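You operate a simulated robot arm through the tools that you are given. There is no shell and no other tool.

Carry out the task below with a simulated two-armed robot. There is one attempt and no reset: what you move stays moved.

JOB
Screw the lid back on the vinyl balm jar. Take the folded pillow case pack and put it on the steel tray with green tab. Take the green record wallet and leave it on the shelf of the wooden table. Open the dots drawer. Any order will do.

It is judged by the outcome, as a careful person would: the job done as asked, and still so three seconds after it is handed in. It fails if anything else is knocked over, pushed out of place, dropped, spilled or broken. Lids that push on must go on centred and level and be pressed home; caps that screw on are set level and turned clockwise until they are tight.

ROBOT AND FRAMES
Two 6-joint arms with two-finger parallel grippers on one trunk, on a base that drives. Base frame: it is fixed to the floor where the robot stands at the start and does not move with it; the origin is under the middle of the robot, x ahead of it, y to its left, z up. Units: m, degrees, N and s.
The left shoulder is at the start at [0.06, 0.187, 1.122], the right one opposite. With the tool pointing down near the work surface each hand reaches from about 0.1 to 0.38 m from the robot's upright axis, wherever it stands, measured 20 degrees to its own side. Places, roughly: dots drawer [0.5, -1.4, 1]; folded pillow case pack [1, 4.75, 0.5]; green record wallet [0.25, 4.75, 0.75]; shelf of the wooden table [-1, 4.9, 0.4]; steel tray with green tab (24x16x4 cm) [2.6, 3.6, 0.5]; vinyl balm jar [0.5, 0, 0.75]. Payload 1.57 kg a hand.
Tool frame (each hand has its own): the origin (TCP) lies between the finger pads and is the grasp point; the fingertips stand 0.03 m ahead of it; z points along the fingers, y is the line along which they close. The gripper opens to 0.11 m. The fingers are 0.024 m wide and 0.012 m thick; the gripper's body (0.048 by 0.112 m) begins 0.078 m behind the TCP.
Orientation is that of the tool frame in the base frame, as [roll, pitch, yaw] about the fixed x, y, z axes, in that order (R = Rz(yaw) Ry(pitch) Rx(roll)). With the fingers straight down and closing along the base's y, the tool's x points along the base's -x, its y along +y and its z along -z.

CONTROLS
- The arms move only by the tool play_rows. It takes "left_series", "right_series" or both (then of equal length, played together; a hand with none holds still); each is a list of rows, each an object of numbers (a shift or turn left out is 0, a gripper value left out holds the last): "x", "y", "z": the shift along the tool's x, y, z in units of 50 mm (1.0 is 50 mm); "wx", "wy", "wz": the turn, a rotation vector about the tool's x, y, z in units of 8 degrees (1.0 is 8 degrees); "fingers": the finger opening in m, from 0 to 0.11. In form: [{"x": .., "y": .., "z": .., "wx": .., "wy": .., "wz": .., "fingers": ..}, ...]. A call has 1 to 20 rows; each row shifts and turns the commanded pose from where the row before left it, along the tool's axes as they then stand. A call with a number of a shift or a turn outside -1 to 1 is refused whole. Each row takes 0.2 s and may step no farther than 0.05 m and 8.6 degrees from the row before; otherwise, or with a gripper value out of range, the whole call is refused. Where a pose cannot be reached the arm comes as near as it can. A force on the tool above 40 N (or 10 N above the force at the start of the call, whichever is more), or a blocked arm, ends the call early, and 0.2 s more pass. Each finger travels about 0.153 m/s and halts on what it meets, pressing with about 40 N; the grip force reading is that of the motor and also rises with nothing between the fingers. The clock runs only during rows and for 0.2 s after the last one: add rows that do not move to give the fingers time. The reply holds the time, the measured pose of the TCP, the force on the tool along the base axes, the opening and the grip force, in the units named above and with some noise, with the torque about the TCP (base axes, N m) and any sound that the robot's microphone picked up, and new pictures: "pictures" is both (left out), scene, wrist or none (wrist: the cameras of the hands that moved).
- Cameras (640 x 400 px; columns grow to the right, rows downward): "scene" is now at [0.0011, -0.0029, 1.6535]; the picture's right is [-0.08, -1.00, 0.00], its down [-0.87, 0.07, -0.50] and it looks along [0.49, -0.04, -0.87] (base axes); focal length 270 px, centre (320, 200). "left" rides on the left gripper at [0.07, -0.016, -0.141] in its tool frame; the picture's right is [0.23, 0.97, 0.00], its down [-0.86, 0.20, -0.48] and it looks along [-0.47, 0.11, 0.88] (tool axes); focal length 222 px, centre (320, 200). "right" rides on the right gripper at [0.07, 0.016, -0.141] in its tool frame; the picture's right is [-0.23, 0.97, 0.00], its down [-0.86, -0.20, -0.48] and it looks along [-0.47, -0.11, 0.88] (tool axes); focal length 222 px, centre (320, 200). There is no depth. A picture from a camera that has moved, and an enlarged one, comes with that camera's place and axes in the base frame and with its lens. The place of the scene camera against the robot may be out by one fixed shift of up to 0.012 m in any direction.
- move_column(by): slides the trunk up (or, below 0, down) by that many m; the arms and the scene camera ride with it, the base frame stays. It gives what a move gives, with no picture.
- base_move(legs): drives the robot by 1 to 6 legs, each [ahead, left, turn to the left] in m, m and degrees, along the robot's own axes; the way and the turn of a leg run together, so that a leg with both is an arc; at most 1.5 m and 180 degrees a leg. The arms and the cameras ride along, it lands a little off, and it stops where it bumps. It gives what a move gives, and a new picture of the scene camera.
- turn_head(pan, tilt): turns the head with the scene camera to pan (to the left, within 86 degrees either way) and tilt (down, from -29 to 69), counted from straight ahead of the robot. It gives what a move gives, and a new picture of the scene camera.
- close_up(camera, box): a new picture of the part [left, top, right, bottom] of that camera's present view, enlarged. No time passes.
- close_job(): hands the job in; it is judged then, once.

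Nothing tells you exact positions but the pictures and the camera data. Unless the task says otherwise, let go and move clear before handing in.

The tools are called after ">>>" as a command line: name --argument value ..., lists and objects as JSON in quotes. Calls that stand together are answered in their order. play_rows: Moves the arms, as the interface text tells. Its arguments: {"type":"object","properties":{"left_series":{"type":"array","items":{"type":"object","properties":{"x":{"type":"number"},"y":{"type":"number"},"z":{"type":"number"},"wx":{"type":"number"},"wy":{"type":"number"},"wz":{"type":"number"},"fingers":{"type":"number"}}}},"right_series":{"type":"array","items":{"type":"object","properties":{"x":{"type":"number"},"y":{"type":"number"},"z":{"type":"number"},"wx":{"type":"number"},"wy":{"type":"number"},"wz":{"type":"number"},"fingers":{"type":"number"}}}},"pictures":{"type":"string","enum":["both","scene","wrist","none"]}},"required":[]} The other tools are called the same way: move_column (by) slides the trunk up or down; base_move (legs) drives the base; turn_head (pan, tilt) turns the head that bears the scene camera; close_up (camera, box) takes an enlarged picture of a part of a camera's view; close_job () hands the job in.

At the start:

```text
time_s: 0.0
left_ee_pos: [0.4506, 0.1307, 1.1086]
left_tool_rot: [-179.9, -0.1, -180.0]
left_force: [0.1, -0.3, 0.0]
left_wrist_torque: [0.01, -0.03, -0.01]
left_gripper_width: 0.1102
left_grasp_force: 0.1
right_ee_pos: [0.4661, -0.2435, 1.0765]
right_tool_rot: [180.0, 0.0, 180.0]
right_force: [0.3, 0.7, 0.2]
right_wrist_torque: [0.01, -0.02, -0.02]
right_gripper_width: 0.1099
right_grasp_force: 0.2
trunk travel left (down, up): [-0.75, 0.24]
robot x, y, heading: [0.0016, 0.0009, 0.1]
head pan, tilt: [-4.3, 60.2]
```

scene: 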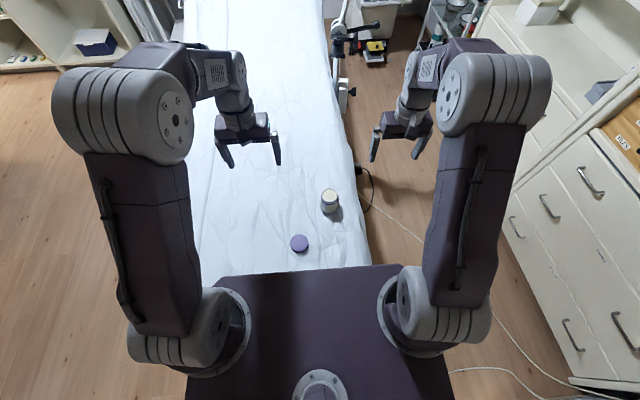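
right: 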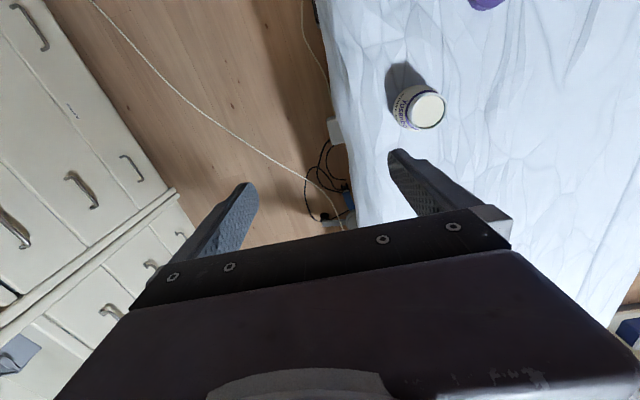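
left: 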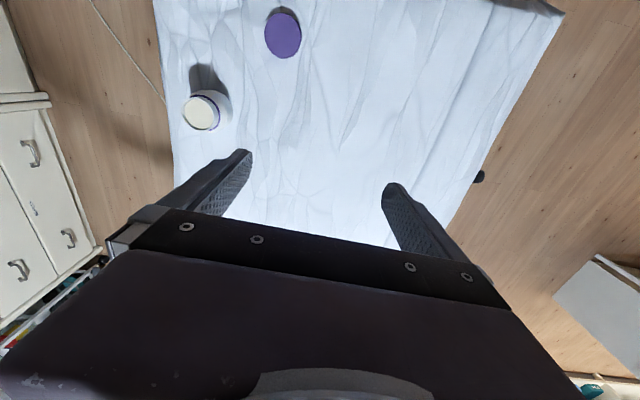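

I see a massage bed with a jar (open, cream-coloured) and a purple lid close to me. I will look closer at both before I move.

>>> close_up --camera "scene" --box '[270, 170, 370, 270]'

>>> close_up --camera "left" --box '[160, 0, 320, 150]'

>>> close_up --camera "right" --box '[360, 0, 520, 150]'

```text
4.00 times, centred on (320, 220) of scene
camera zoom: at [0.0011, -0.0029, 1.6535], right [-0.08, -1.0, 0.0], down [-0.87, 0.07, -0.5], along [0.49, -0.04, -0.87], focal length 1081 px, centre (320, 120)
```

zoom: 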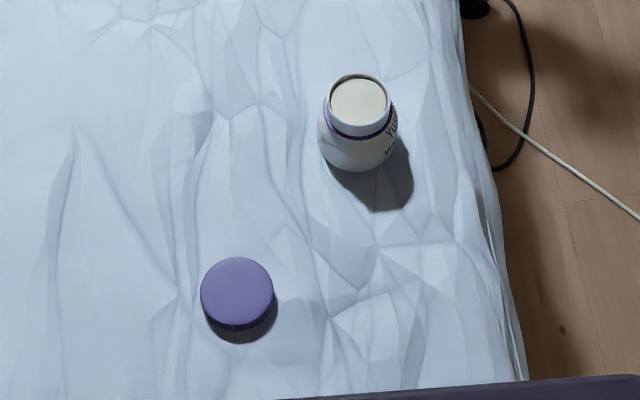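

```text
2.67 times, centred on (240, 75) of left
camera zoom: at [0.3793, 0.1135, 1.2519], right [-0.23, 0.97, 0.0], down [0.86, 0.2, 0.48], along [0.47, 0.11, -0.88], focal length 592 px, centre (533, 533)
```

zoom: 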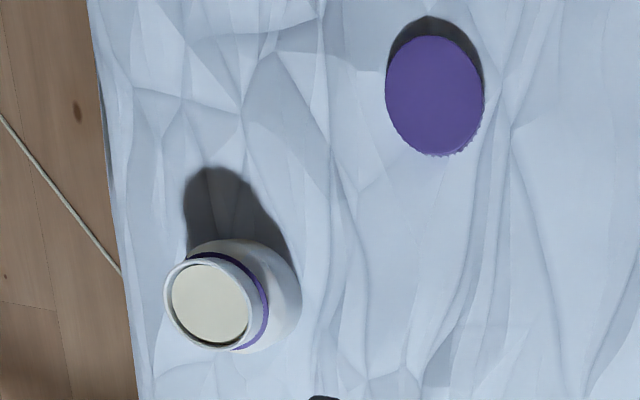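

```text
2.67 times, centred on (440, 75) of right
camera zoom: at [0.3975, -0.2275, 1.2184], right [0.23, 0.97, 0.0], down [0.86, -0.2, 0.48], along [0.47, -0.11, -0.88], focal length 592 px, centre (0, 533)
```

zoom: 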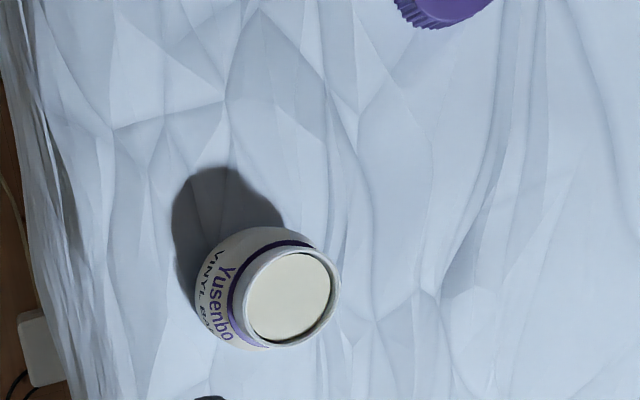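

The jar rim comes out at about (0.478, -0.074, 0.849), and the lid's top at about (0.331, 0.040, 0.783). I'll look around with the head to understand the room and the bed edge first.

>>> turn_head --pan 0 --tilt 69

>>> turn_head --pan -60 --tilt 35

>>> turn_head --pan 70 --tilt 20

>>> turn_head --pan 0 --tilt 20

```text
time_s: 0.7
left_ee_pos: [0.4495, 0.1298, 1.1088]
left_tool_rot: [180.0, 0.0, -180.0]
left_force: [0.2, 0.5, 0.5]
left_wrist_torque: [-0.01, -0.01, -0.02]
left_gripper_width: 0.1099
left_grasp_force: 0.0
right_ee_pos: [0.467, -0.2435, 1.0774]
right_tool_rot: [180.0, 0.0, -180.0]
right_force: [0.3, 0.4, -0.6]
right_wrist_torque: [0.0, 0.03, -0.02]
right_gripper_width: 0.1098
right_grasp_force: 0.0
trunk travel left (down, up): [-0.75, 0.24]
robot x, y, heading: [-0.0033, 0.0009, 0.0]
head pan, tilt: [0.0, 68.8]
camera scene: at [-0.0092, 0.002, 1.6444], right [0.0, -1.0, 0.0], down [-0.93, 0.0, -0.36], along [0.36, 0.0, -0.93], focal length 270 px, centre (320, 200)
```

scene: 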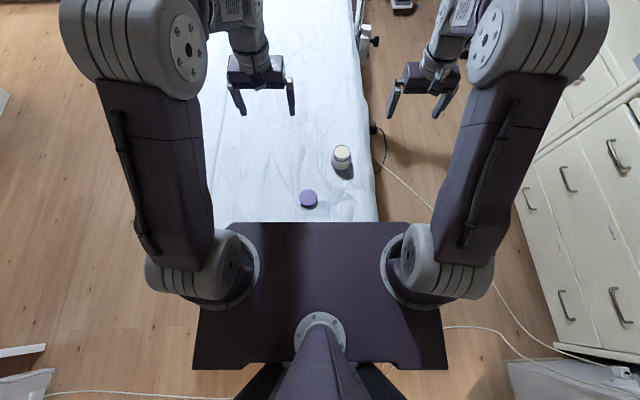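

```text
time_s: 2.0
left_ee_pos: [0.4503, 0.1312, 1.1074]
left_tool_rot: [180.0, 0.0, -180.0]
left_force: [0.0, -0.3, -0.1]
left_wrist_torque: [0.0, 0.04, 0.01]
left_gripper_width: 0.1101
left_grasp_force: 0.1
right_ee_pos: [0.4675, -0.2438, 1.0777]
right_tool_rot: [-179.9, 0.0, 180.0]
right_force: [1.2, 0.4, 0.3]
right_wrist_torque: [0.03, -0.02, 0.01]
right_gripper_width: 0.1101
right_grasp_force: 0.1
trunk travel left (down, up): [-0.75, 0.24]
robot x, y, heading: [0.0016, 0.0022, -0.1]
head pan, tilt: [-60.0, 35.0]
camera scene: at [-0.021, -0.0741, 1.6881], right [-0.87, -0.5, 0.0], down [-0.29, 0.5, -0.82], along [0.41, -0.71, -0.57], focal length 270 px, centre (320, 200)
```

scene: 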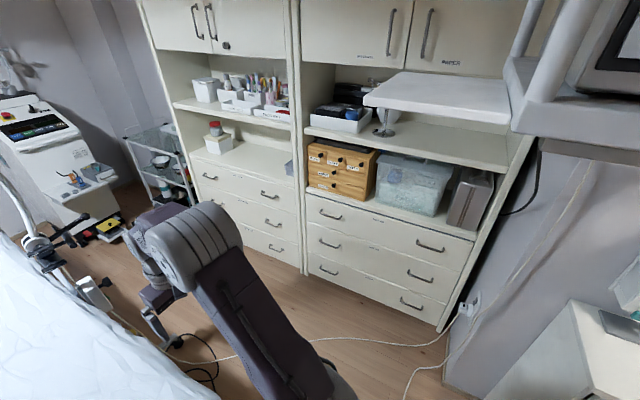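

```text
time_s: 4.1
left_ee_pos: [0.451, 0.1303, 1.1085]
left_tool_rot: [180.0, 0.1, 180.0]
left_force: [-0.7, -0.2, 0.2]
left_wrist_torque: [-0.02, -0.02, -0.01]
left_gripper_width: 0.1098
left_grasp_force: 0.1
right_ee_pos: [0.467, -0.2441, 1.0777]
right_tool_rot: [180.0, 0.0, -180.0]
right_force: [-0.2, 0.7, 1.3]
right_wrist_torque: [0.0, 0.01, -0.02]
right_gripper_width: 0.1101
right_grasp_force: 0.1
trunk travel left (down, up): [-0.75, 0.24]
robot x, y, heading: [0.003, -0.0007, -0.1]
head pan, tilt: [70.0, 20.0]
camera scene: at [-0.0332, 0.0895, 1.712], right [0.94, -0.34, 0.0], down [-0.12, -0.32, -0.94], along [0.32, 0.88, -0.34], focal length 270 px, centre (320, 200)
```

scene: 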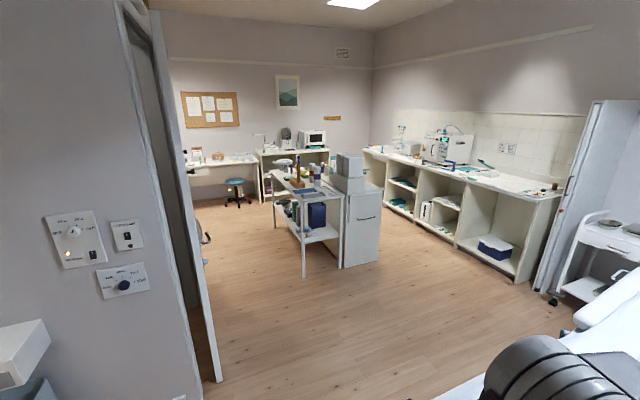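

```text
time_s: 5.5
left_ee_pos: [0.4496, 0.1303, 1.109]
left_tool_rot: [-180.0, 0.0, 179.9]
left_force: [-0.2, 0.1, 0.3]
left_wrist_torque: [0.02, -0.03, 0.0]
left_gripper_width: 0.1097
left_grasp_force: 0.1
right_ee_pos: [0.4666, -0.2446, 1.0768]
right_tool_rot: [180.0, 0.1, -179.9]
right_force: [0.0, -0.1, 0.2]
right_wrist_torque: [-0.01, 0.04, 0.03]
right_gripper_width: 0.11
right_grasp_force: 0.1
trunk travel left (down, up): [-0.75, 0.24]
robot x, y, heading: [0.0003, 0.0032, -0.0]
head pan, tilt: [0.0, 20.0]
camera scene: at [0.028, 0.0022, 1.712], right [0.0, -1.0, 0.0], down [-0.34, 0.0, -0.94], along [0.94, 0.0, -0.34], focal length 270 px, centre (320, 200)
```

scene: 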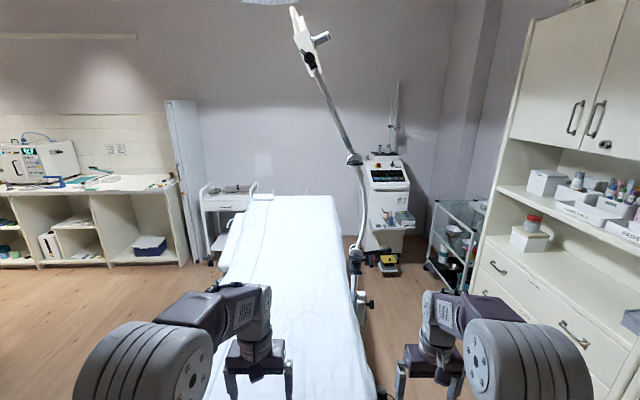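

The dots drawer is a small wooden drawer box in the cabinet on the right. I start with the jar, bringing the left hand over the lid.

>>> play_rows --left_series '[{"x": 0.4, "y": -0.3, "z": 0.67}, {"x": 0.4, "y": -0.3, "z": 0.67}, {"x": 0.4, "y": -0.3, "z": 0.67}, {"x": 0.4, "y": -0.3, "z": 0.67}, {"x": 0.4, "y": -0.3, "z": 0.67}, {"x": 0.38, "y": -0.3, "z": 0.67}]' --pictures "wrist"

>>> turn_head --pan 0 --tilt 62

```text
time_s: 6.9
left_ee_pos: [0.3296, 0.0397, 0.9081]
left_tool_rot: [-180.0, 0.0, 180.0]
left_force: [0.5, 0.1, 0.7]
left_wrist_torque: [-0.02, -0.01, 0.01]
left_gripper_width: 0.11
left_grasp_force: 0.0
right_ee_pos: [0.4662, -0.244, 1.0755]
right_tool_rot: [-179.9, 0.1, -179.9]
right_force: [-0.9, 0.2, 0.8]
right_wrist_torque: [0.01, -0.01, 0.02]
right_gripper_width: 0.1098
right_grasp_force: 0.0
trunk travel left (down, up): [-0.75, 0.24]
robot x, y, heading: [0.0017, 0.0002, -0.1]
head pan, tilt: [0.0, 20.0]
camera left: at [0.2593, 0.0223, 1.0506], right [-0.23, 0.97, 0.0], down [0.86, 0.2, 0.48], along [0.47, 0.11, -0.88], focal length 222 px, centre (320, 200)
```

left: 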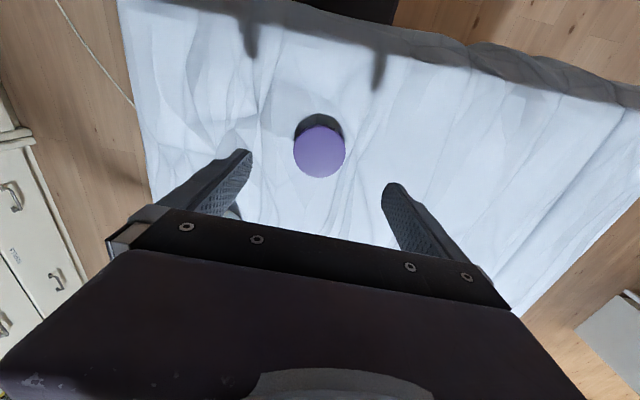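

```text
time_s: 8.0
left_ee_pos: [0.3302, 0.0407, 0.9068]
left_tool_rot: [-179.9, 0.0, 180.0]
left_force: [-0.1, 0.8, -0.6]
left_wrist_torque: [-0.02, -0.02, 0.03]
left_gripper_width: 0.11
left_grasp_force: 0.0
right_ee_pos: [0.4662, -0.2439, 1.0768]
right_tool_rot: [179.9, 0.0, -180.0]
right_force: [-0.1, 0.2, 0.6]
right_wrist_torque: [0.0, 0.0, -0.04]
right_gripper_width: 0.1098
right_grasp_force: 0.1
trunk travel left (down, up): [-0.75, 0.24]
robot x, y, heading: [0.0008, -0.0004, -0.0]
head pan, tilt: [0.0, 62.0]
camera scene: at [-0.0007, 0.0019, 1.6516], right [0.0, -1.0, 0.0], down [-0.88, 0.0, -0.47], along [0.47, 0.0, -0.88], focal length 270 px, centre (320, 200)
```

scene: 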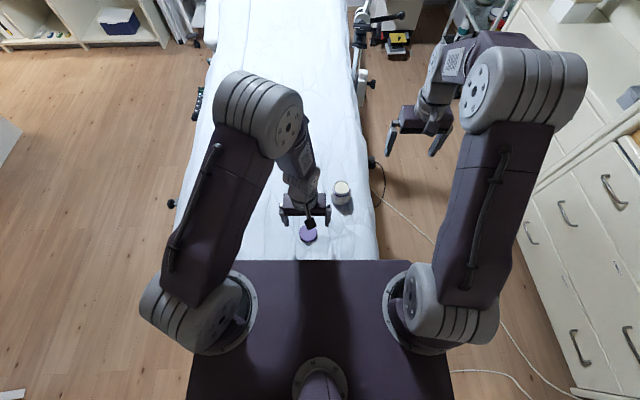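

The lid is centred between the left fingers at about (0.334, 0.040). I lower onto it.

>>> play_rows --left_series '[{"x": -0.06, "z": 0.7}, {"z": 0.7}, {"z": 0.6}, {"z": 0.1}]' --pictures "wrist"

>>> close_up --camera "left" --box '[180, 40, 480, 230]'

```text
time_s: 8.9
left_ee_pos: [0.3337, 0.0401, 0.8094]
left_tool_rot: [-180.0, 0.1, -180.0]
left_force: [0.7, 2.9, 25.7]
left_wrist_torque: [1.62, -0.21, -0.21]
left_gripper_width: 0.1099
left_grasp_force: 0.1
right_ee_pos: [0.4648, -0.2448, 1.079]
right_tool_rot: [-180.0, 0.1, -179.9]
right_force: [0.2, 0.2, 0.2]
right_wrist_torque: [-0.03, -0.01, 0.01]
right_gripper_width: 0.1102
right_grasp_force: 0.1
trunk travel left (down, up): [-0.75, 0.24]
robot x, y, heading: [-0.0012, 0.0005, 0.3]
head pan, tilt: [0.0, 62.0]
stopped in row 4 (left hand): the force on the tool passed its limit at 48 N (the readings are from after the stop); the commanded pose is now the measured one
camera left: at [0.2622, 0.0235, 0.9524], right [-0.23, 0.97, 0.0], down [0.85, 0.2, 0.48], along [0.47, 0.11, -0.88], focal length 222 px, centre (320, 200)
```

left: 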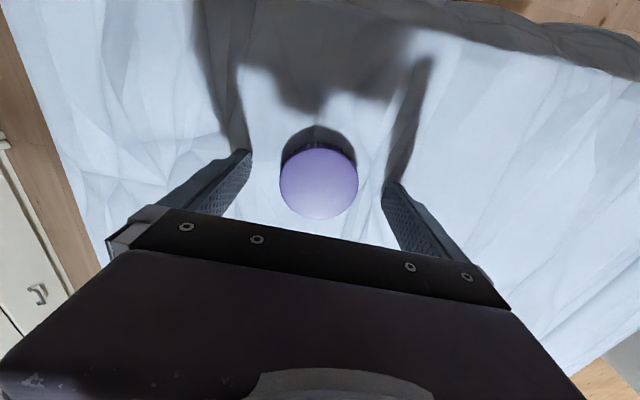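

```text
2.11 times, centred on (330, 135) of left
camera zoom: at [0.2622, 0.0235, 0.9524], right [-0.23, 0.97, 0.0], down [0.85, 0.2, 0.48], along [0.47, 0.11, -0.88], focal length 468 px, centre (299, 337)
```

zoom: 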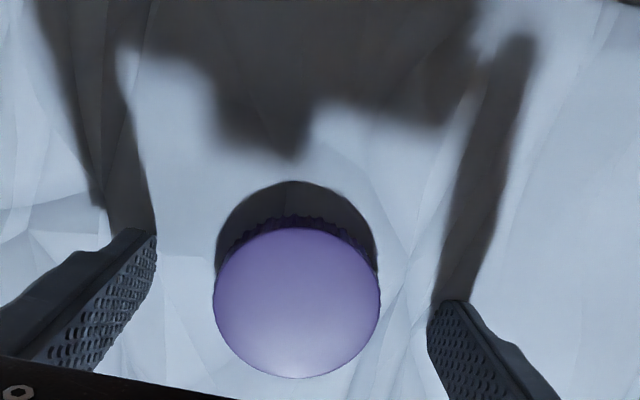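

The left fingertips touched the sheet at z about 0.78, so the lid is sitting there between the fingers. I lift 3 mm and close.

>>> play_rows --left_series '[{"z": -0.06}, {"fingers": 0.05}, {"fingers": 0.05}, {"fingers": 0.05}, {"fingers": 0.05}]' --pictures "wrist"

>>> close_up --camera "left" --box '[180, 80, 480, 270]'

```text
time_s: 10.1
left_ee_pos: [0.3331, 0.0409, 0.8112]
left_tool_rot: [-180.0, 0.0, 179.9]
left_force: [-0.4, 0.4, 0.7]
left_wrist_torque: [0.04, 0.01, 0.01]
left_gripper_width: 0.0576
left_grasp_force: 40.3
right_ee_pos: [0.4665, -0.2431, 1.0773]
right_tool_rot: [180.0, 0.0, -180.0]
right_force: [-0.6, -0.3, -0.1]
right_wrist_torque: [0.01, 0.01, -0.03]
right_gripper_width: 0.1102
right_grasp_force: 0.1
trunk travel left (down, up): [-0.75, 0.24]
robot x, y, heading: [-0.0048, -0.0016, -0.1]
head pan, tilt: [0.0, 62.0]
camera left: at [0.2634, 0.0235, 0.9542], right [-0.23, 0.97, 0.0], down [0.86, 0.2, 0.48], along [0.47, 0.11, -0.88], focal length 222 px, centre (320, 200)
```

left: 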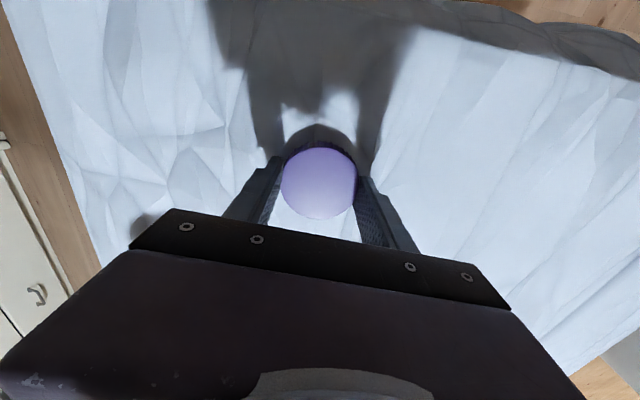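

```text
2.11 times, centred on (330, 175) of left
camera zoom: at [0.2634, 0.0235, 0.9542], right [-0.23, 0.97, 0.0], down [0.86, 0.2, 0.48], along [0.47, 0.11, -0.88], focal length 468 px, centre (299, 253)
```

zoom: 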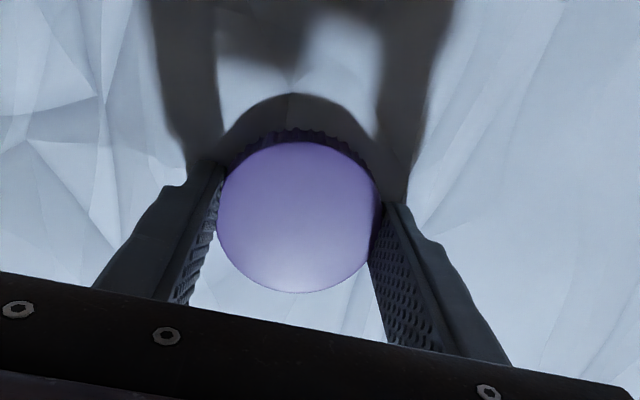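

The lid is gripped at 58 mm. I lift it clear and begin turning the right hand so that it can hold the jar from its right side.

>>> play_rows --left_series '[{"z": -0.8}, {"z": -0.8}, {"z": -0.8}, {"z": -0.8}, {}, {}, {}, {}, {}, {}, {}, {}]' --right_series '[{"wz": 0.94, "y": -0.2}, {"wz": 0.94, "x": 0.2}, {"wz": 0.94}, {"wz": 0.94}, {"wz": 0.94}, {"wz": 0.94}, {"wz": 0.94}, {"wz": 0.94}, {"wz": 0.94}, {"wz": 0.94}, {"wz": 0.94}, {"wz": 0.91}]'

```text
time_s: 12.7
left_ee_pos: [0.3341, 0.0414, 0.9714]
left_tool_rot: [180.0, 0.0, -180.0]
left_force: [0.2, -0.1, 1.0]
left_wrist_torque: [0.0, 0.0, -0.01]
left_gripper_width: 0.0581
left_grasp_force: 40.2
right_ee_pos: [0.4561, -0.2513, 1.0785]
right_tool_rot: [-180.0, 0.0, 89.9]
right_force: [0.6, -0.2, -0.2]
right_wrist_torque: [-0.02, -0.01, -0.01]
right_gripper_width: 0.1098
right_grasp_force: 0.1
trunk travel left (down, up): [-0.75, 0.24]
robot x, y, heading: [0.0003, -0.0003, 0.0]
head pan, tilt: [0.0, 62.0]
camera scene: at [-0.0008, 0.002, 1.6515], right [0.0, -1.0, 0.0], down [-0.88, 0.0, -0.47], along [0.47, 0.0, -0.88], focal length 270 px, centre (320, 200)
camera right: at [0.4736, -0.1826, 1.2184], right [0.97, -0.23, 0.0], down [-0.2, -0.85, 0.48], along [-0.11, -0.47, -0.88], focal length 222 px, centre (320, 200)
camera left: at [0.2628, 0.024, 1.1141], right [-0.23, 0.97, 0.0], down [0.86, 0.2, 0.48], along [0.47, 0.11, -0.88], focal length 222 px, centre (320, 200)
```

scene: 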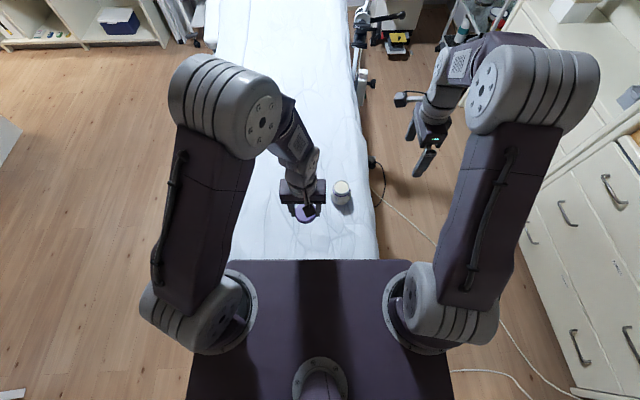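
right: 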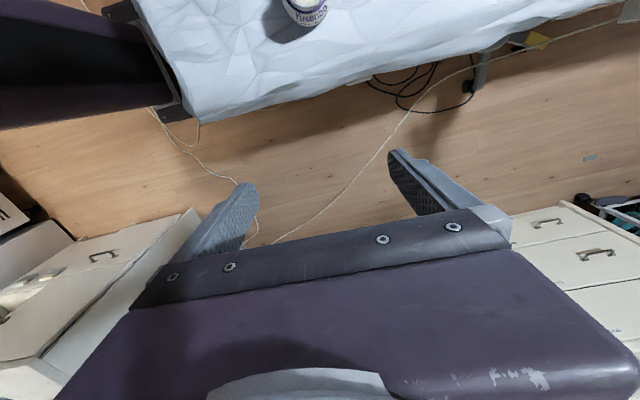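
left: 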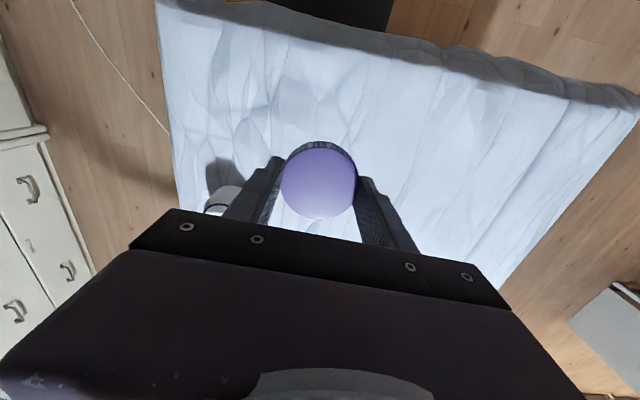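

Next I tilt the right hand to point left, about 18° below horizontal, while it stays clear of the bed.

>>> play_rows --right_series '[{"wy": 1.0}, {"wy": 1.0}, {"wy": 1.0}, {"wy": 1.0}, {"wy": 1.0}, {"wy": 1.0}, {"wy": 1.0}, {"wy": 1.0}, {"wy": 1.0}]'

```text
time_s: 14.7
left_ee_pos: [0.334, 0.0417, 0.9717]
left_tool_rot: [180.0, 0.0, -180.0]
left_force: [0.2, -0.3, 0.7]
left_wrist_torque: [0.04, -0.03, 0.01]
left_gripper_width: 0.0576
left_grasp_force: 39.7
right_ee_pos: [0.4574, -0.2529, 1.077]
right_tool_rot: [-179.9, -72.3, 90.0]
right_force: [-0.2, -0.2, -0.5]
right_wrist_torque: [-0.02, 0.0, 0.05]
right_gripper_width: 0.11
right_grasp_force: 0.2
trunk travel left (down, up): [-0.75, 0.24]
robot x, y, heading: [0.0001, 0.004, -0.1]
head pan, tilt: [0.0, 62.0]
camera scene: at [-0.0002, 0.001, 1.6515], right [0.0, -1.0, 0.0], down [-0.88, 0.0, -0.47], along [0.47, 0.0, -0.88], focal length 270 px, centre (320, 200)
camera right: at [0.4739, -0.3662, 1.1864], right [0.97, -0.07, -0.22], down [-0.2, -0.72, -0.67], along [-0.11, 0.69, -0.71], focal length 222 px, centre (320, 200)
```

scene: 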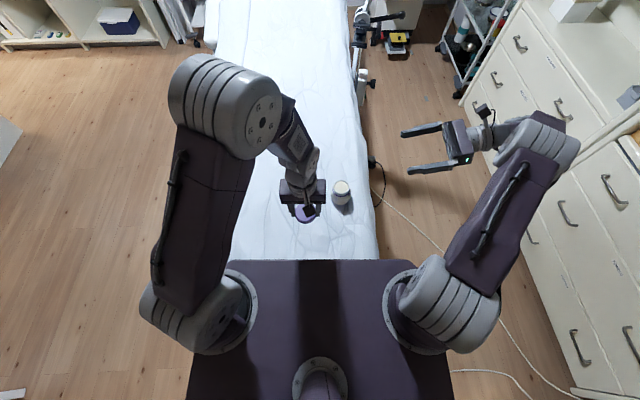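
right: 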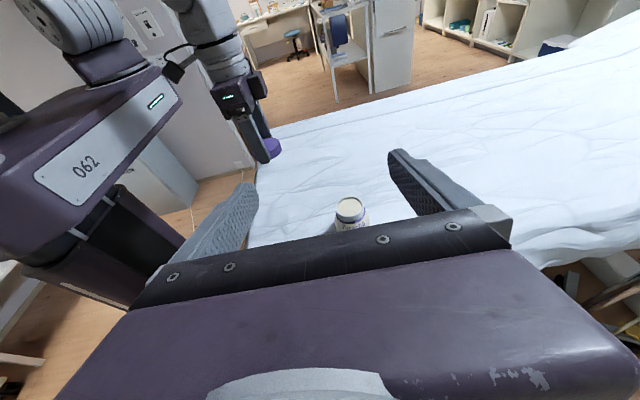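

The jar rim checks out at (0.480, -0.074, 0.851). I make the right hand nearly level and lower it beside the bed, ready to slide in around the jar.

>>> play_rows --right_series '[{"wy": 1.0}, {"x": -0.781, "y": 0.077, "z": 0.316}, {"x": -0.781, "y": 0.077, "z": 0.316}, {"x": -0.781, "y": 0.077, "z": 0.316}, {"x": -0.781, "y": 0.077, "z": 0.316}, {"x": -0.781, "y": 0.077, "z": 0.316}, {"x": -0.781, "y": 0.077, "z": 0.316}]'

>>> close_up --camera "right" --box '[200, 60, 500, 250]'

```text
time_s: 16.3
left_ee_pos: [0.333, 0.0413, 0.9713]
left_tool_rot: [179.9, 0.0, -180.0]
left_force: [0.3, 1.3, 0.2]
left_wrist_torque: [0.02, -0.01, 0.02]
left_gripper_width: 0.058
left_grasp_force: 40.6
right_ee_pos: [0.4429, -0.1974, 0.8938]
right_tool_rot: [-179.6, -80.0, 89.7]
right_force: [0.9, 0.2, -0.4]
right_wrist_torque: [-0.02, -0.01, -0.01]
right_gripper_width: 0.1098
right_grasp_force: 0.1
right hand out of reach, approached as far as the arm can: row 4, 5, 6, 7
trunk travel left (down, up): [-0.75, 0.24]
robot x, y, heading: [0.0002, -0.0006, 0.1]
head pan, tilt: [0.0, 62.0]
camera scene: at [-0.0011, 0.0019, 1.6516], right [0.0, -1.0, 0.0], down [-0.88, 0.0, -0.47], along [0.47, 0.0, -0.88], focal length 270 px, centre (320, 200)
camera right: at [0.461, -0.3237, 0.9866], right [0.97, -0.04, -0.22], down [-0.2, -0.62, -0.76], along [-0.11, 0.78, -0.61], focal length 222 px, centre (320, 200)
```

scene: 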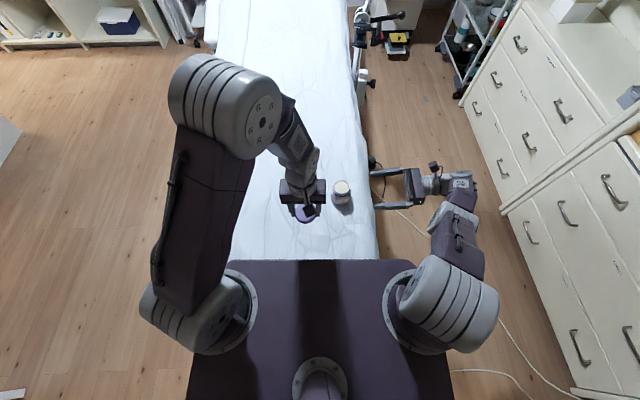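
right: 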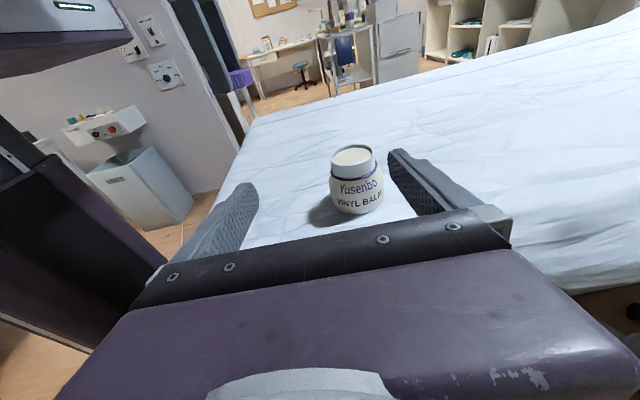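

```text
2.11 times, centred on (350, 155) of right
camera zoom: at [0.461, -0.3237, 0.9866], right [0.97, -0.04, -0.22], down [-0.2, -0.62, -0.76], along [-0.11, 0.78, -0.61], focal length 468 px, centre (257, 295)
```

zoom: 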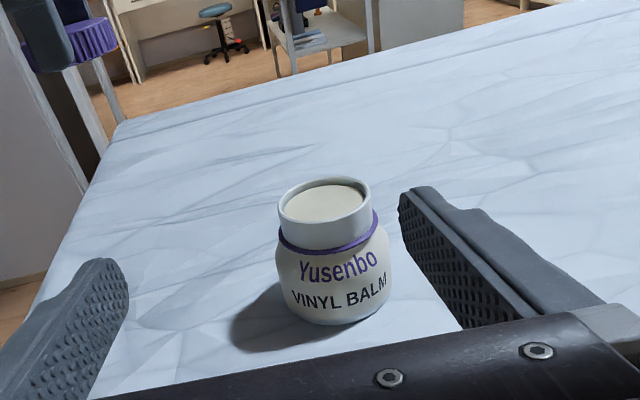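

The right arm runs out of reach low down, so I'll lower the trunk. First I raise both hands to compensate.

>>> play_rows --left_series '[{"z": -0.8}, {"z": -0.8}, {"z": -0.8}, {"z": -0.8}]' --right_series '[{"x": 0.8}, {"x": 0.8}, {"x": 0.8}, {"x": 0.8}]' --pictures "none"

>>> move_column --by -0.2

```text
time_s: 17.3
left_ee_pos: [0.3341, 0.0418, 1.1319]
left_tool_rot: [180.0, 0.0, 179.9]
left_force: [-0.6, 0.0, 0.1]
left_wrist_torque: [0.0, -0.01, 0.0]
left_gripper_width: 0.0578
left_grasp_force: 40.1
right_ee_pos: [0.4637, -0.2183, 0.955]
right_tool_rot: [-179.6, -80.5, 90.3]
right_force: [0.5, -0.4, -0.1]
right_wrist_torque: [-0.03, 0.0, 0.0]
right_gripper_width: 0.1101
right_grasp_force: 0.1
right hand out of reach, approached as far as the arm can: row 1, 2, 3, 4
trunk travel left (down, up): [-0.75, 0.24]
robot x, y, heading: [-0.0003, 0.0007, 0.1]
head pan, tilt: [0.0, 62.0]
```

```text
time_s: 19.5
left_ee_pos: [0.3344, 0.0412, 0.9305]
left_tool_rot: [180.0, 0.0, -180.0]
left_force: [-0.2, -0.3, 0.7]
left_wrist_torque: [-0.01, 0.0, -0.01]
left_gripper_width: 0.0582
left_grasp_force: 39.8
right_ee_pos: [0.4653, -0.2179, 0.7548]
right_tool_rot: [-179.3, -80.4, 89.9]
right_force: [-0.5, 0.2, 0.2]
right_wrist_torque: [0.0, 0.02, 0.02]
right_gripper_width: 0.1101
right_grasp_force: 0.1
trunk travel left (down, up): [-0.55, 0.44]
robot x, y, heading: [-0.0038, -0.0016, 0.2]
head pan, tilt: [0.0, 62.0]
```

>>> play_rows --right_series '[{}, {}]' --pictures "wrist"

```text
time_s: 20.1
left_ee_pos: [0.3354, 0.0406, 0.9315]
left_tool_rot: [179.9, 0.0, -179.9]
left_force: [0.5, -0.4, -0.1]
left_wrist_torque: [-0.01, 0.03, 0.02]
left_gripper_width: 0.0578
left_grasp_force: 40.5
right_ee_pos: [0.4632, -0.2178, 0.7539]
right_tool_rot: [-179.2, -80.3, 90.1]
right_force: [0.0, 0.1, -0.1]
right_wrist_torque: [-0.01, 0.02, 0.02]
right_gripper_width: 0.1101
right_grasp_force: 0.0
trunk travel left (down, up): [-0.55, 0.44]
robot x, y, heading: [0.0003, -0.0016, 0.0]
head pan, tilt: [0.0, 62.0]
camera right: at [0.4823, -0.3453, 0.8461], right [0.97, -0.03, -0.23], down [-0.19, -0.62, -0.76], along [-0.12, 0.79, -0.61], focal length 222 px, centre (320, 200)
```

right: 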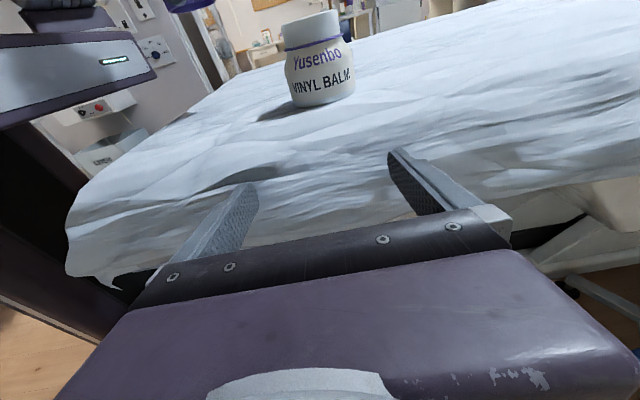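

>>> play_rows --right_series '[{"x": 0.7, "y": 0.16, "z": -0.12}, {"x": 0.7, "y": 0.16, "z": -0.12}, {}]' --pictures "wrist"

>>> close_up --camera "right" --box '[200, 20, 500, 210]'

```text
time_s: 20.9
left_ee_pos: [0.3343, 0.0407, 0.9314]
left_tool_rot: [179.9, 0.0, -180.0]
left_force: [-0.1, 0.6, 0.6]
left_wrist_torque: [-0.05, 0.0, 0.0]
left_gripper_width: 0.0579
left_grasp_force: 39.9
right_ee_pos: [0.4981, -0.2149, 0.8144]
right_tool_rot: [-179.3, -80.4, 89.8]
right_force: [0.4, 0.0, -0.3]
right_wrist_torque: [0.04, 0.0, 0.0]
right_gripper_width: 0.1101
right_grasp_force: 0.0
right hand out of reach, approached as far as the arm can: row 1, 2
trunk travel left (down, up): [-0.55, 0.44]
robot x, y, heading: [0.0034, 0.0, -0.3]
head pan, tilt: [0.0, 62.0]
camera right: at [0.5167, -0.3419, 0.9068], right [0.97, -0.03, -0.23], down [-0.19, -0.62, -0.76], along [-0.12, 0.79, -0.61], focal length 222 px, centre (320, 200)
```

right: 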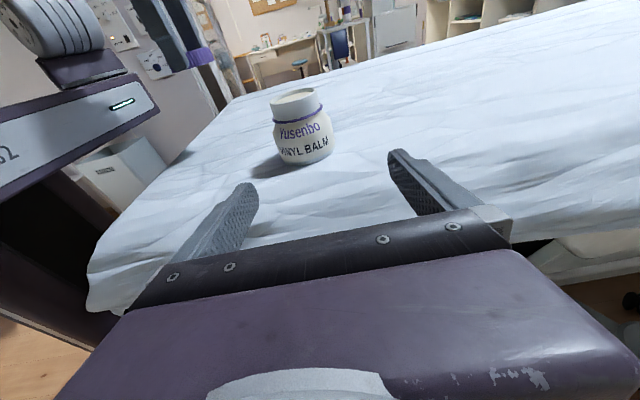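

```text
2.11 times, centred on (350, 115) of right
camera zoom: at [0.5167, -0.3419, 0.9068], right [0.97, -0.03, -0.23], down [-0.19, -0.62, -0.76], along [-0.12, 0.79, -0.61], focal length 468 px, centre (257, 379)
```

zoom: 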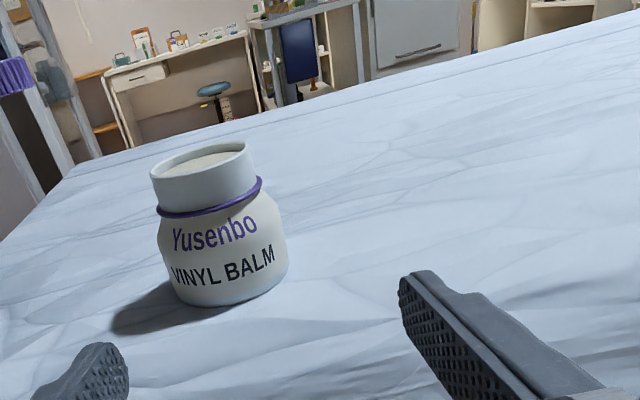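

>>> play_rows --right_series '[{"y": -0.3}]' --pictures "scene"

```text
time_s: 21.3
left_ee_pos: [0.3344, 0.0402, 0.9302]
left_tool_rot: [180.0, 0.0, -179.9]
left_force: [-0.2, -0.5, 0.1]
left_wrist_torque: [-0.01, -0.02, 0.0]
left_gripper_width: 0.0582
left_grasp_force: 40.4
right_ee_pos: [0.4949, -0.2141, 0.8078]
right_tool_rot: [-179.1, -80.5, 89.8]
right_force: [-0.4, -1.0, 0.6]
right_wrist_torque: [-0.04, 0.02, 0.0]
right_gripper_width: 0.1103
right_grasp_force: 0.1
right hand out of reach, approached as far as the arm can: row 1
trunk travel left (down, up): [-0.55, 0.44]
robot x, y, heading: [-0.0004, -0.0002, -0.2]
head pan, tilt: [0.0, 62.0]
camera scene: at [-0.0007, 0.0018, 1.4515], right [0.0, -1.0, 0.0], down [-0.88, 0.0, -0.47], along [0.47, 0.0, -0.88], focal length 270 px, centre (320, 200)
```

scene: 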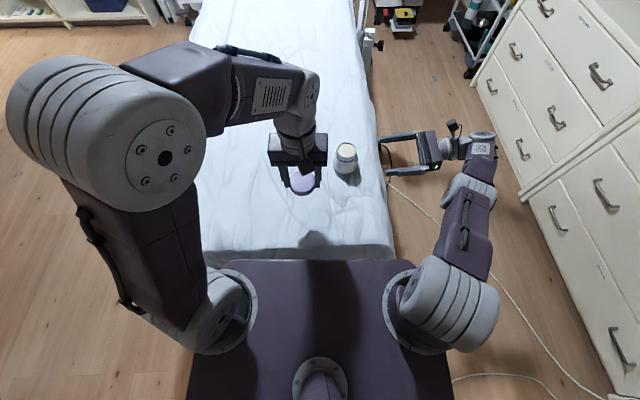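

The arm's reach is about 0.48 m from shoulder to wrist, so neither hand gets properly to the jar from here. I'll move the base 0.13 m to the right and take the right hand back a little first.

>>> base_move --legs '[[0, -0.13, 0]]'

>>> play_rows --right_series '[{}]' --pictures "wrist"

```text
time_s: 22.6
left_ee_pos: [0.3345, -0.0905, 0.9305]
left_tool_rot: [-180.0, -0.1, -179.9]
left_force: [-0.8, 0.4, -1.2]
left_wrist_torque: [0.01, 0.0, 0.01]
left_gripper_width: 0.0581
left_grasp_force: 40.5
right_ee_pos: [0.4948, -0.3453, 0.8082]
right_tool_rot: [-179.3, -80.5, 89.9]
right_force: [0.1, -0.4, 0.5]
right_wrist_torque: [0.03, 0.0, 0.02]
right_gripper_width: 0.11
right_grasp_force: 0.1
trunk travel left (down, up): [-0.55, 0.44]
robot x, y, heading: [0.0016, -0.1334, 0.2]
head pan, tilt: [0.0, 62.0]
camera scene: at [-0.0009, -0.1294, 1.4515], right [0.0, -1.0, 0.0], down [-0.88, 0.0, -0.47], along [0.47, 0.0, -0.88], focal length 270 px, centre (320, 200)
```

scene: 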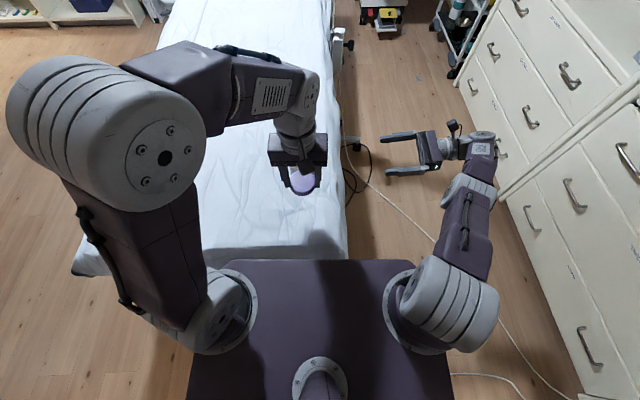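

```text
time_s: 23.0
left_ee_pos: [0.3333, -0.0894, 0.9307]
left_tool_rot: [-180.0, -0.1, -179.9]
left_force: [-0.2, 0.4, -0.5]
left_wrist_torque: [0.0, 0.02, -0.01]
left_gripper_width: 0.0579
left_grasp_force: 39.9
right_ee_pos: [0.495, -0.3438, 0.8087]
right_tool_rot: [-179.2, -80.4, 89.9]
right_force: [-0.3, -0.4, 1.1]
right_wrist_torque: [0.0, -0.01, -0.01]
right_gripper_width: 0.1098
right_grasp_force: 0.1
trunk travel left (down, up): [-0.55, 0.44]
robot x, y, heading: [0.0026, -0.1321, -0.0]
head pan, tilt: [0.0, 62.0]
camera right: at [0.5137, -0.4712, 0.9001], right [0.97, -0.03, -0.23], down [-0.19, -0.62, -0.76], along [-0.12, 0.79, -0.61], focal length 222 px, centre (320, 200)
```

right: 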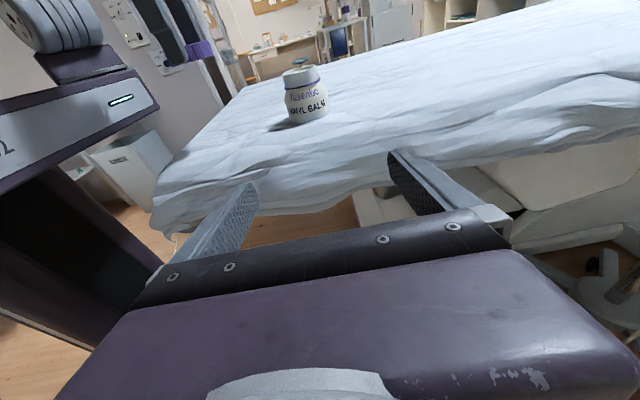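

>>> play_rows --right_series '[{"x": 0.249, "y": -0.1, "z": 0.797}, {"x": 0.249, "y": -0.1, "z": 0.797}, {"x": 0.249, "y": -0.1, "z": 0.797}]' --pictures "wrist"

>>> close_up --camera "right" --box '[200, 20, 500, 210]'

```text
time_s: 23.8
left_ee_pos: [0.3351, -0.0899, 0.9297]
left_tool_rot: [180.0, 0.0, 179.9]
left_force: [-0.5, -0.1, -0.1]
left_wrist_torque: [0.0, 0.0, 0.01]
left_gripper_width: 0.0581
left_grasp_force: 39.8
right_ee_pos: [0.5062, -0.3267, 0.8298]
right_tool_rot: [-178.4, -80.8, 89.9]
right_force: [-0.1, -0.7, -0.3]
right_wrist_torque: [0.04, 0.06, -0.01]
right_gripper_width: 0.1101
right_grasp_force: 0.1
right hand out of reach, approached as far as the arm can: row 1, 2, 3
trunk travel left (down, up): [-0.55, 0.44]
robot x, y, heading: [0.0027, -0.1289, 0.3]
head pan, tilt: [0.0, 62.0]
camera right: at [0.5267, -0.4539, 0.9207], right [0.97, -0.01, -0.23], down [-0.19, -0.61, -0.77], along [-0.13, 0.79, -0.6], focal length 222 px, centre (320, 200)
```

right: 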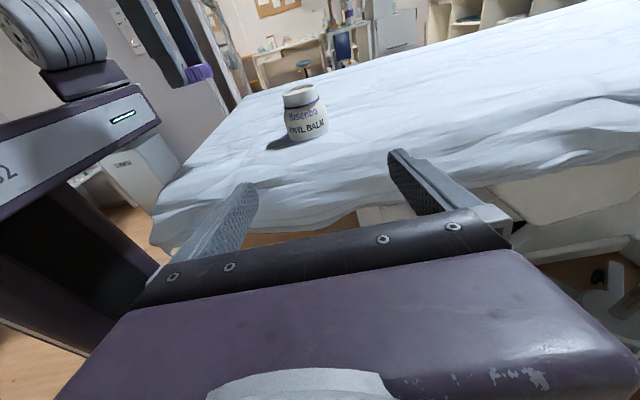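

```text
2.11 times, centred on (350, 115) of right
camera zoom: at [0.5267, -0.4539, 0.9207], right [0.97, -0.01, -0.23], down [-0.19, -0.61, -0.77], along [-0.13, 0.79, -0.6], focal length 468 px, centre (257, 379)
```

zoom: 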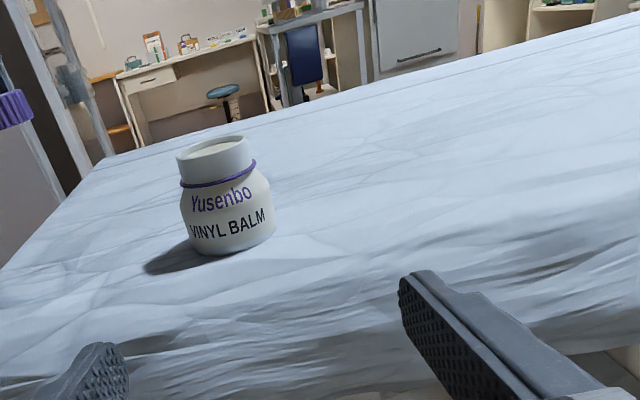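

Pointing straight left hits a joint limit, so I'll turn the right hand to a diagonal forward-left direction and come at the jar from there.

>>> play_rows --right_series '[{"y": -0.8, "z": 0.3, "x": 0.05}, {"y": -0.8, "z": 0.3, "x": 0.05}, {"wx": -0.985, "wz": 0.174}, {"wx": -0.985, "wz": 0.174}, {"wx": -0.985, "wz": 0.174}, {"wx": -0.985, "wz": 0.174}, {"wx": -0.985, "wz": 0.174}]'

```text
time_s: 25.4
left_ee_pos: [0.3333, -0.0901, 0.9307]
left_tool_rot: [-180.0, 0.0, 179.9]
left_force: [-0.4, -0.5, -0.1]
left_wrist_torque: [0.03, -0.01, -0.01]
left_gripper_width: 0.058
left_grasp_force: 39.5
right_ee_pos: [0.4098, -0.6087, 0.853]
right_tool_rot: [-175.8, -81.0, 48.1]
right_force: [0.3, 0.4, -0.8]
right_wrist_torque: [0.04, -0.03, 0.01]
right_gripper_width: 0.11
right_grasp_force: 0.1
right hand out of reach, approached as far as the arm can: row 1, 2, 3, 4, 5, 6, 7
trunk travel left (down, up): [-0.55, 0.44]
robot x, y, heading: [-0.0006, -0.1335, -0.3]
head pan, tilt: [0.0, 62.0]
camera scene: at [-0.0022, -0.1291, 1.4515], right [0.0, -1.0, 0.0], down [-0.88, 0.0, -0.47], along [0.47, 0.0, -0.88], focal length 270 px, centre (320, 200)
camera right: at [0.3457, -0.7209, 0.9436], right [0.75, -0.62, -0.24], down [-0.54, -0.35, -0.77], along [0.39, 0.7, -0.6], focal length 222 px, centre (320, 200)
```

scene: 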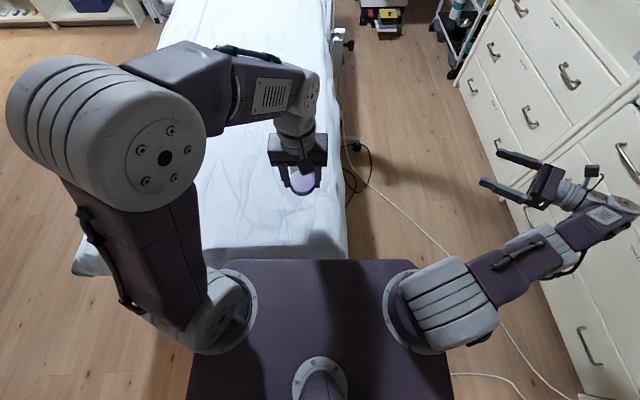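
right: 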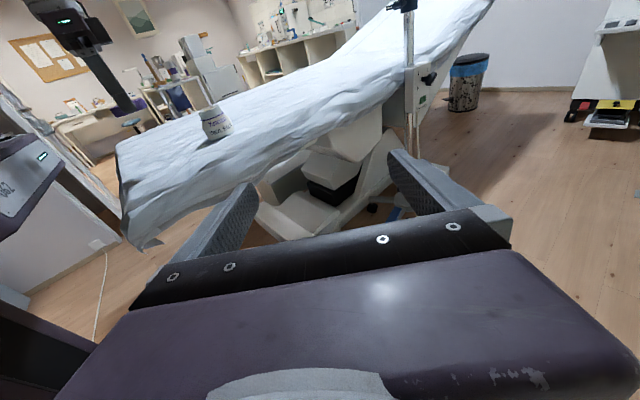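

The right arm has drifted into an awkward stretched posture out to the right. I'll bring it back by unwinding the orientation over clear space, watching as I go.

>>> play_rows --right_series '[{"x": 0.51, "y": 0.385, "z": -0.557}, {"x": 0.51, "y": 0.385, "z": -0.557}, {"x": 0.51, "y": 0.385, "z": -0.557}, {"x": 0.51, "y": 0.385, "z": -0.557}, {"wy": -1}, {"wy": -1}, {"wy": -1}, {"wy": -1}]'

```text
time_s: 27.2
left_ee_pos: [0.3336, -0.0878, 0.9305]
left_tool_rot: [-179.9, 0.0, 180.0]
left_force: [-0.6, 0.0, -0.1]
left_wrist_torque: [-0.01, 0.02, 0.05]
left_gripper_width: 0.0577
left_grasp_force: 39.9
right_ee_pos: [0.3901, -0.6353, 0.9706]
right_tool_rot: [-179.3, -48.1, 50.3]
right_force: [0.1, 0.1, 0.2]
right_wrist_torque: [0.01, -0.02, 0.0]
right_gripper_width: 0.1099
right_grasp_force: 0.0
right hand out of reach, approached as far as the arm can: row 1, 2, 3, 4
trunk travel left (down, up): [-0.55, 0.44]
robot x, y, heading: [-0.0041, -0.1299, 0.1]
head pan, tilt: [0.0, 62.0]
camera scene: at [-0.0007, -0.1276, 1.4515], right [0.0, -1.0, 0.0], down [-0.88, 0.0, -0.47], along [0.47, 0.0, -0.88], focal length 270 px, centre (320, 200)
camera right: at [0.3673, -0.692, 1.1157], right [0.66, -0.73, -0.18], down [-0.74, -0.59, -0.32], along [0.13, 0.34, -0.93], focal length 222 px, centre (320, 200)
```

scene: 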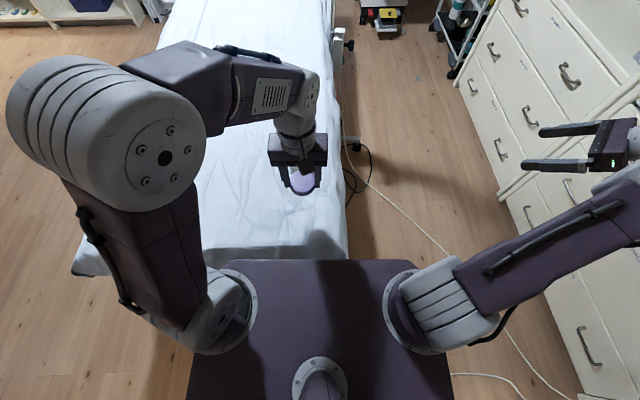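
right: 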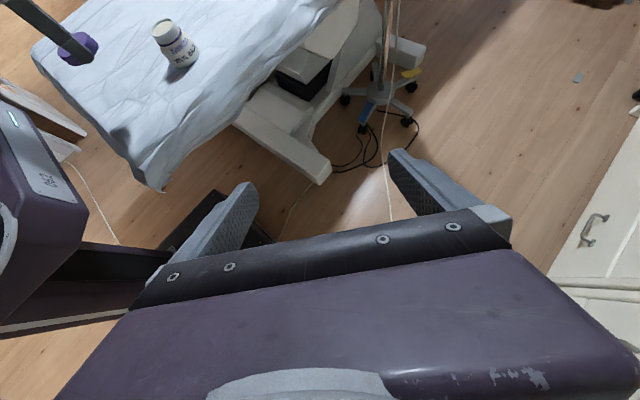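

>>> play_rows --right_series '[{"wy": -1}, {"wy": -1}, {"wy": -1}, {"wy": -1}, {"wy": -1}, {"wy": -1}, {"x": 0.63, "y": -0.53}, {"x": 0.63, "y": -0.53}, {"x": 0.63, "y": -0.53}, {"x": 0.63, "y": -0.53}, {"x": 0.63, "y": -0.53}, {"x": 0.63, "y": -0.53}, {"x": 0.63, "y": -0.53}]'

```text
time_s: 30.0
left_ee_pos: [0.3352, -0.0891, 0.9302]
left_tool_rot: [-180.0, 0.0, 180.0]
left_force: [-0.3, 0.7, -0.2]
left_wrist_torque: [-0.03, 0.01, 0.01]
left_gripper_width: 0.0576
left_grasp_force: 40.2
right_ee_pos: [0.3873, -0.3462, 0.9722]
right_tool_rot: [-179.6, -0.2, 50.6]
right_force: [-0.1, -0.6, -0.1]
right_wrist_torque: [0.0, 0.0, -0.03]
right_gripper_width: 0.11
right_grasp_force: 0.0
trunk travel left (down, up): [-0.55, 0.44]
robot x, y, heading: [0.0013, -0.13, -0.1]
head pan, tilt: [0.0, 62.0]
camera scene: at [-0.0009, -0.1273, 1.4515], right [0.0, -1.0, 0.0], down [-0.88, 0.0, -0.47], along [0.47, 0.0, -0.88], focal length 270 px, centre (320, 200)
camera right: at [0.4449, -0.3036, 1.1127], right [0.61, -0.79, -0.01], down [-0.7, -0.54, 0.48], along [-0.38, -0.28, -0.88], focal length 222 px, centre (320, 200)
```

scene: 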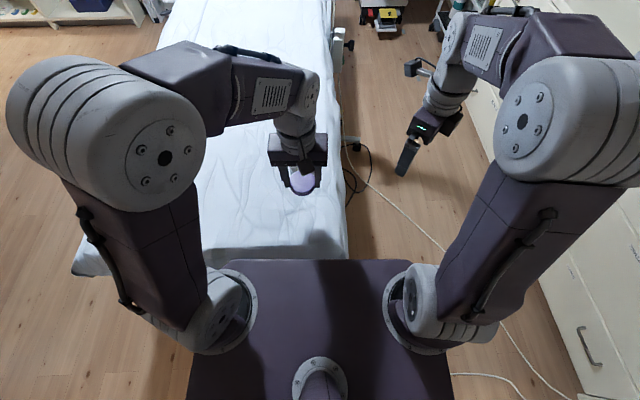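
right: 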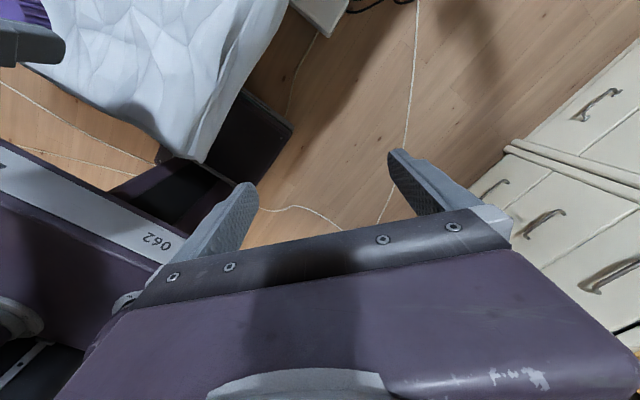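

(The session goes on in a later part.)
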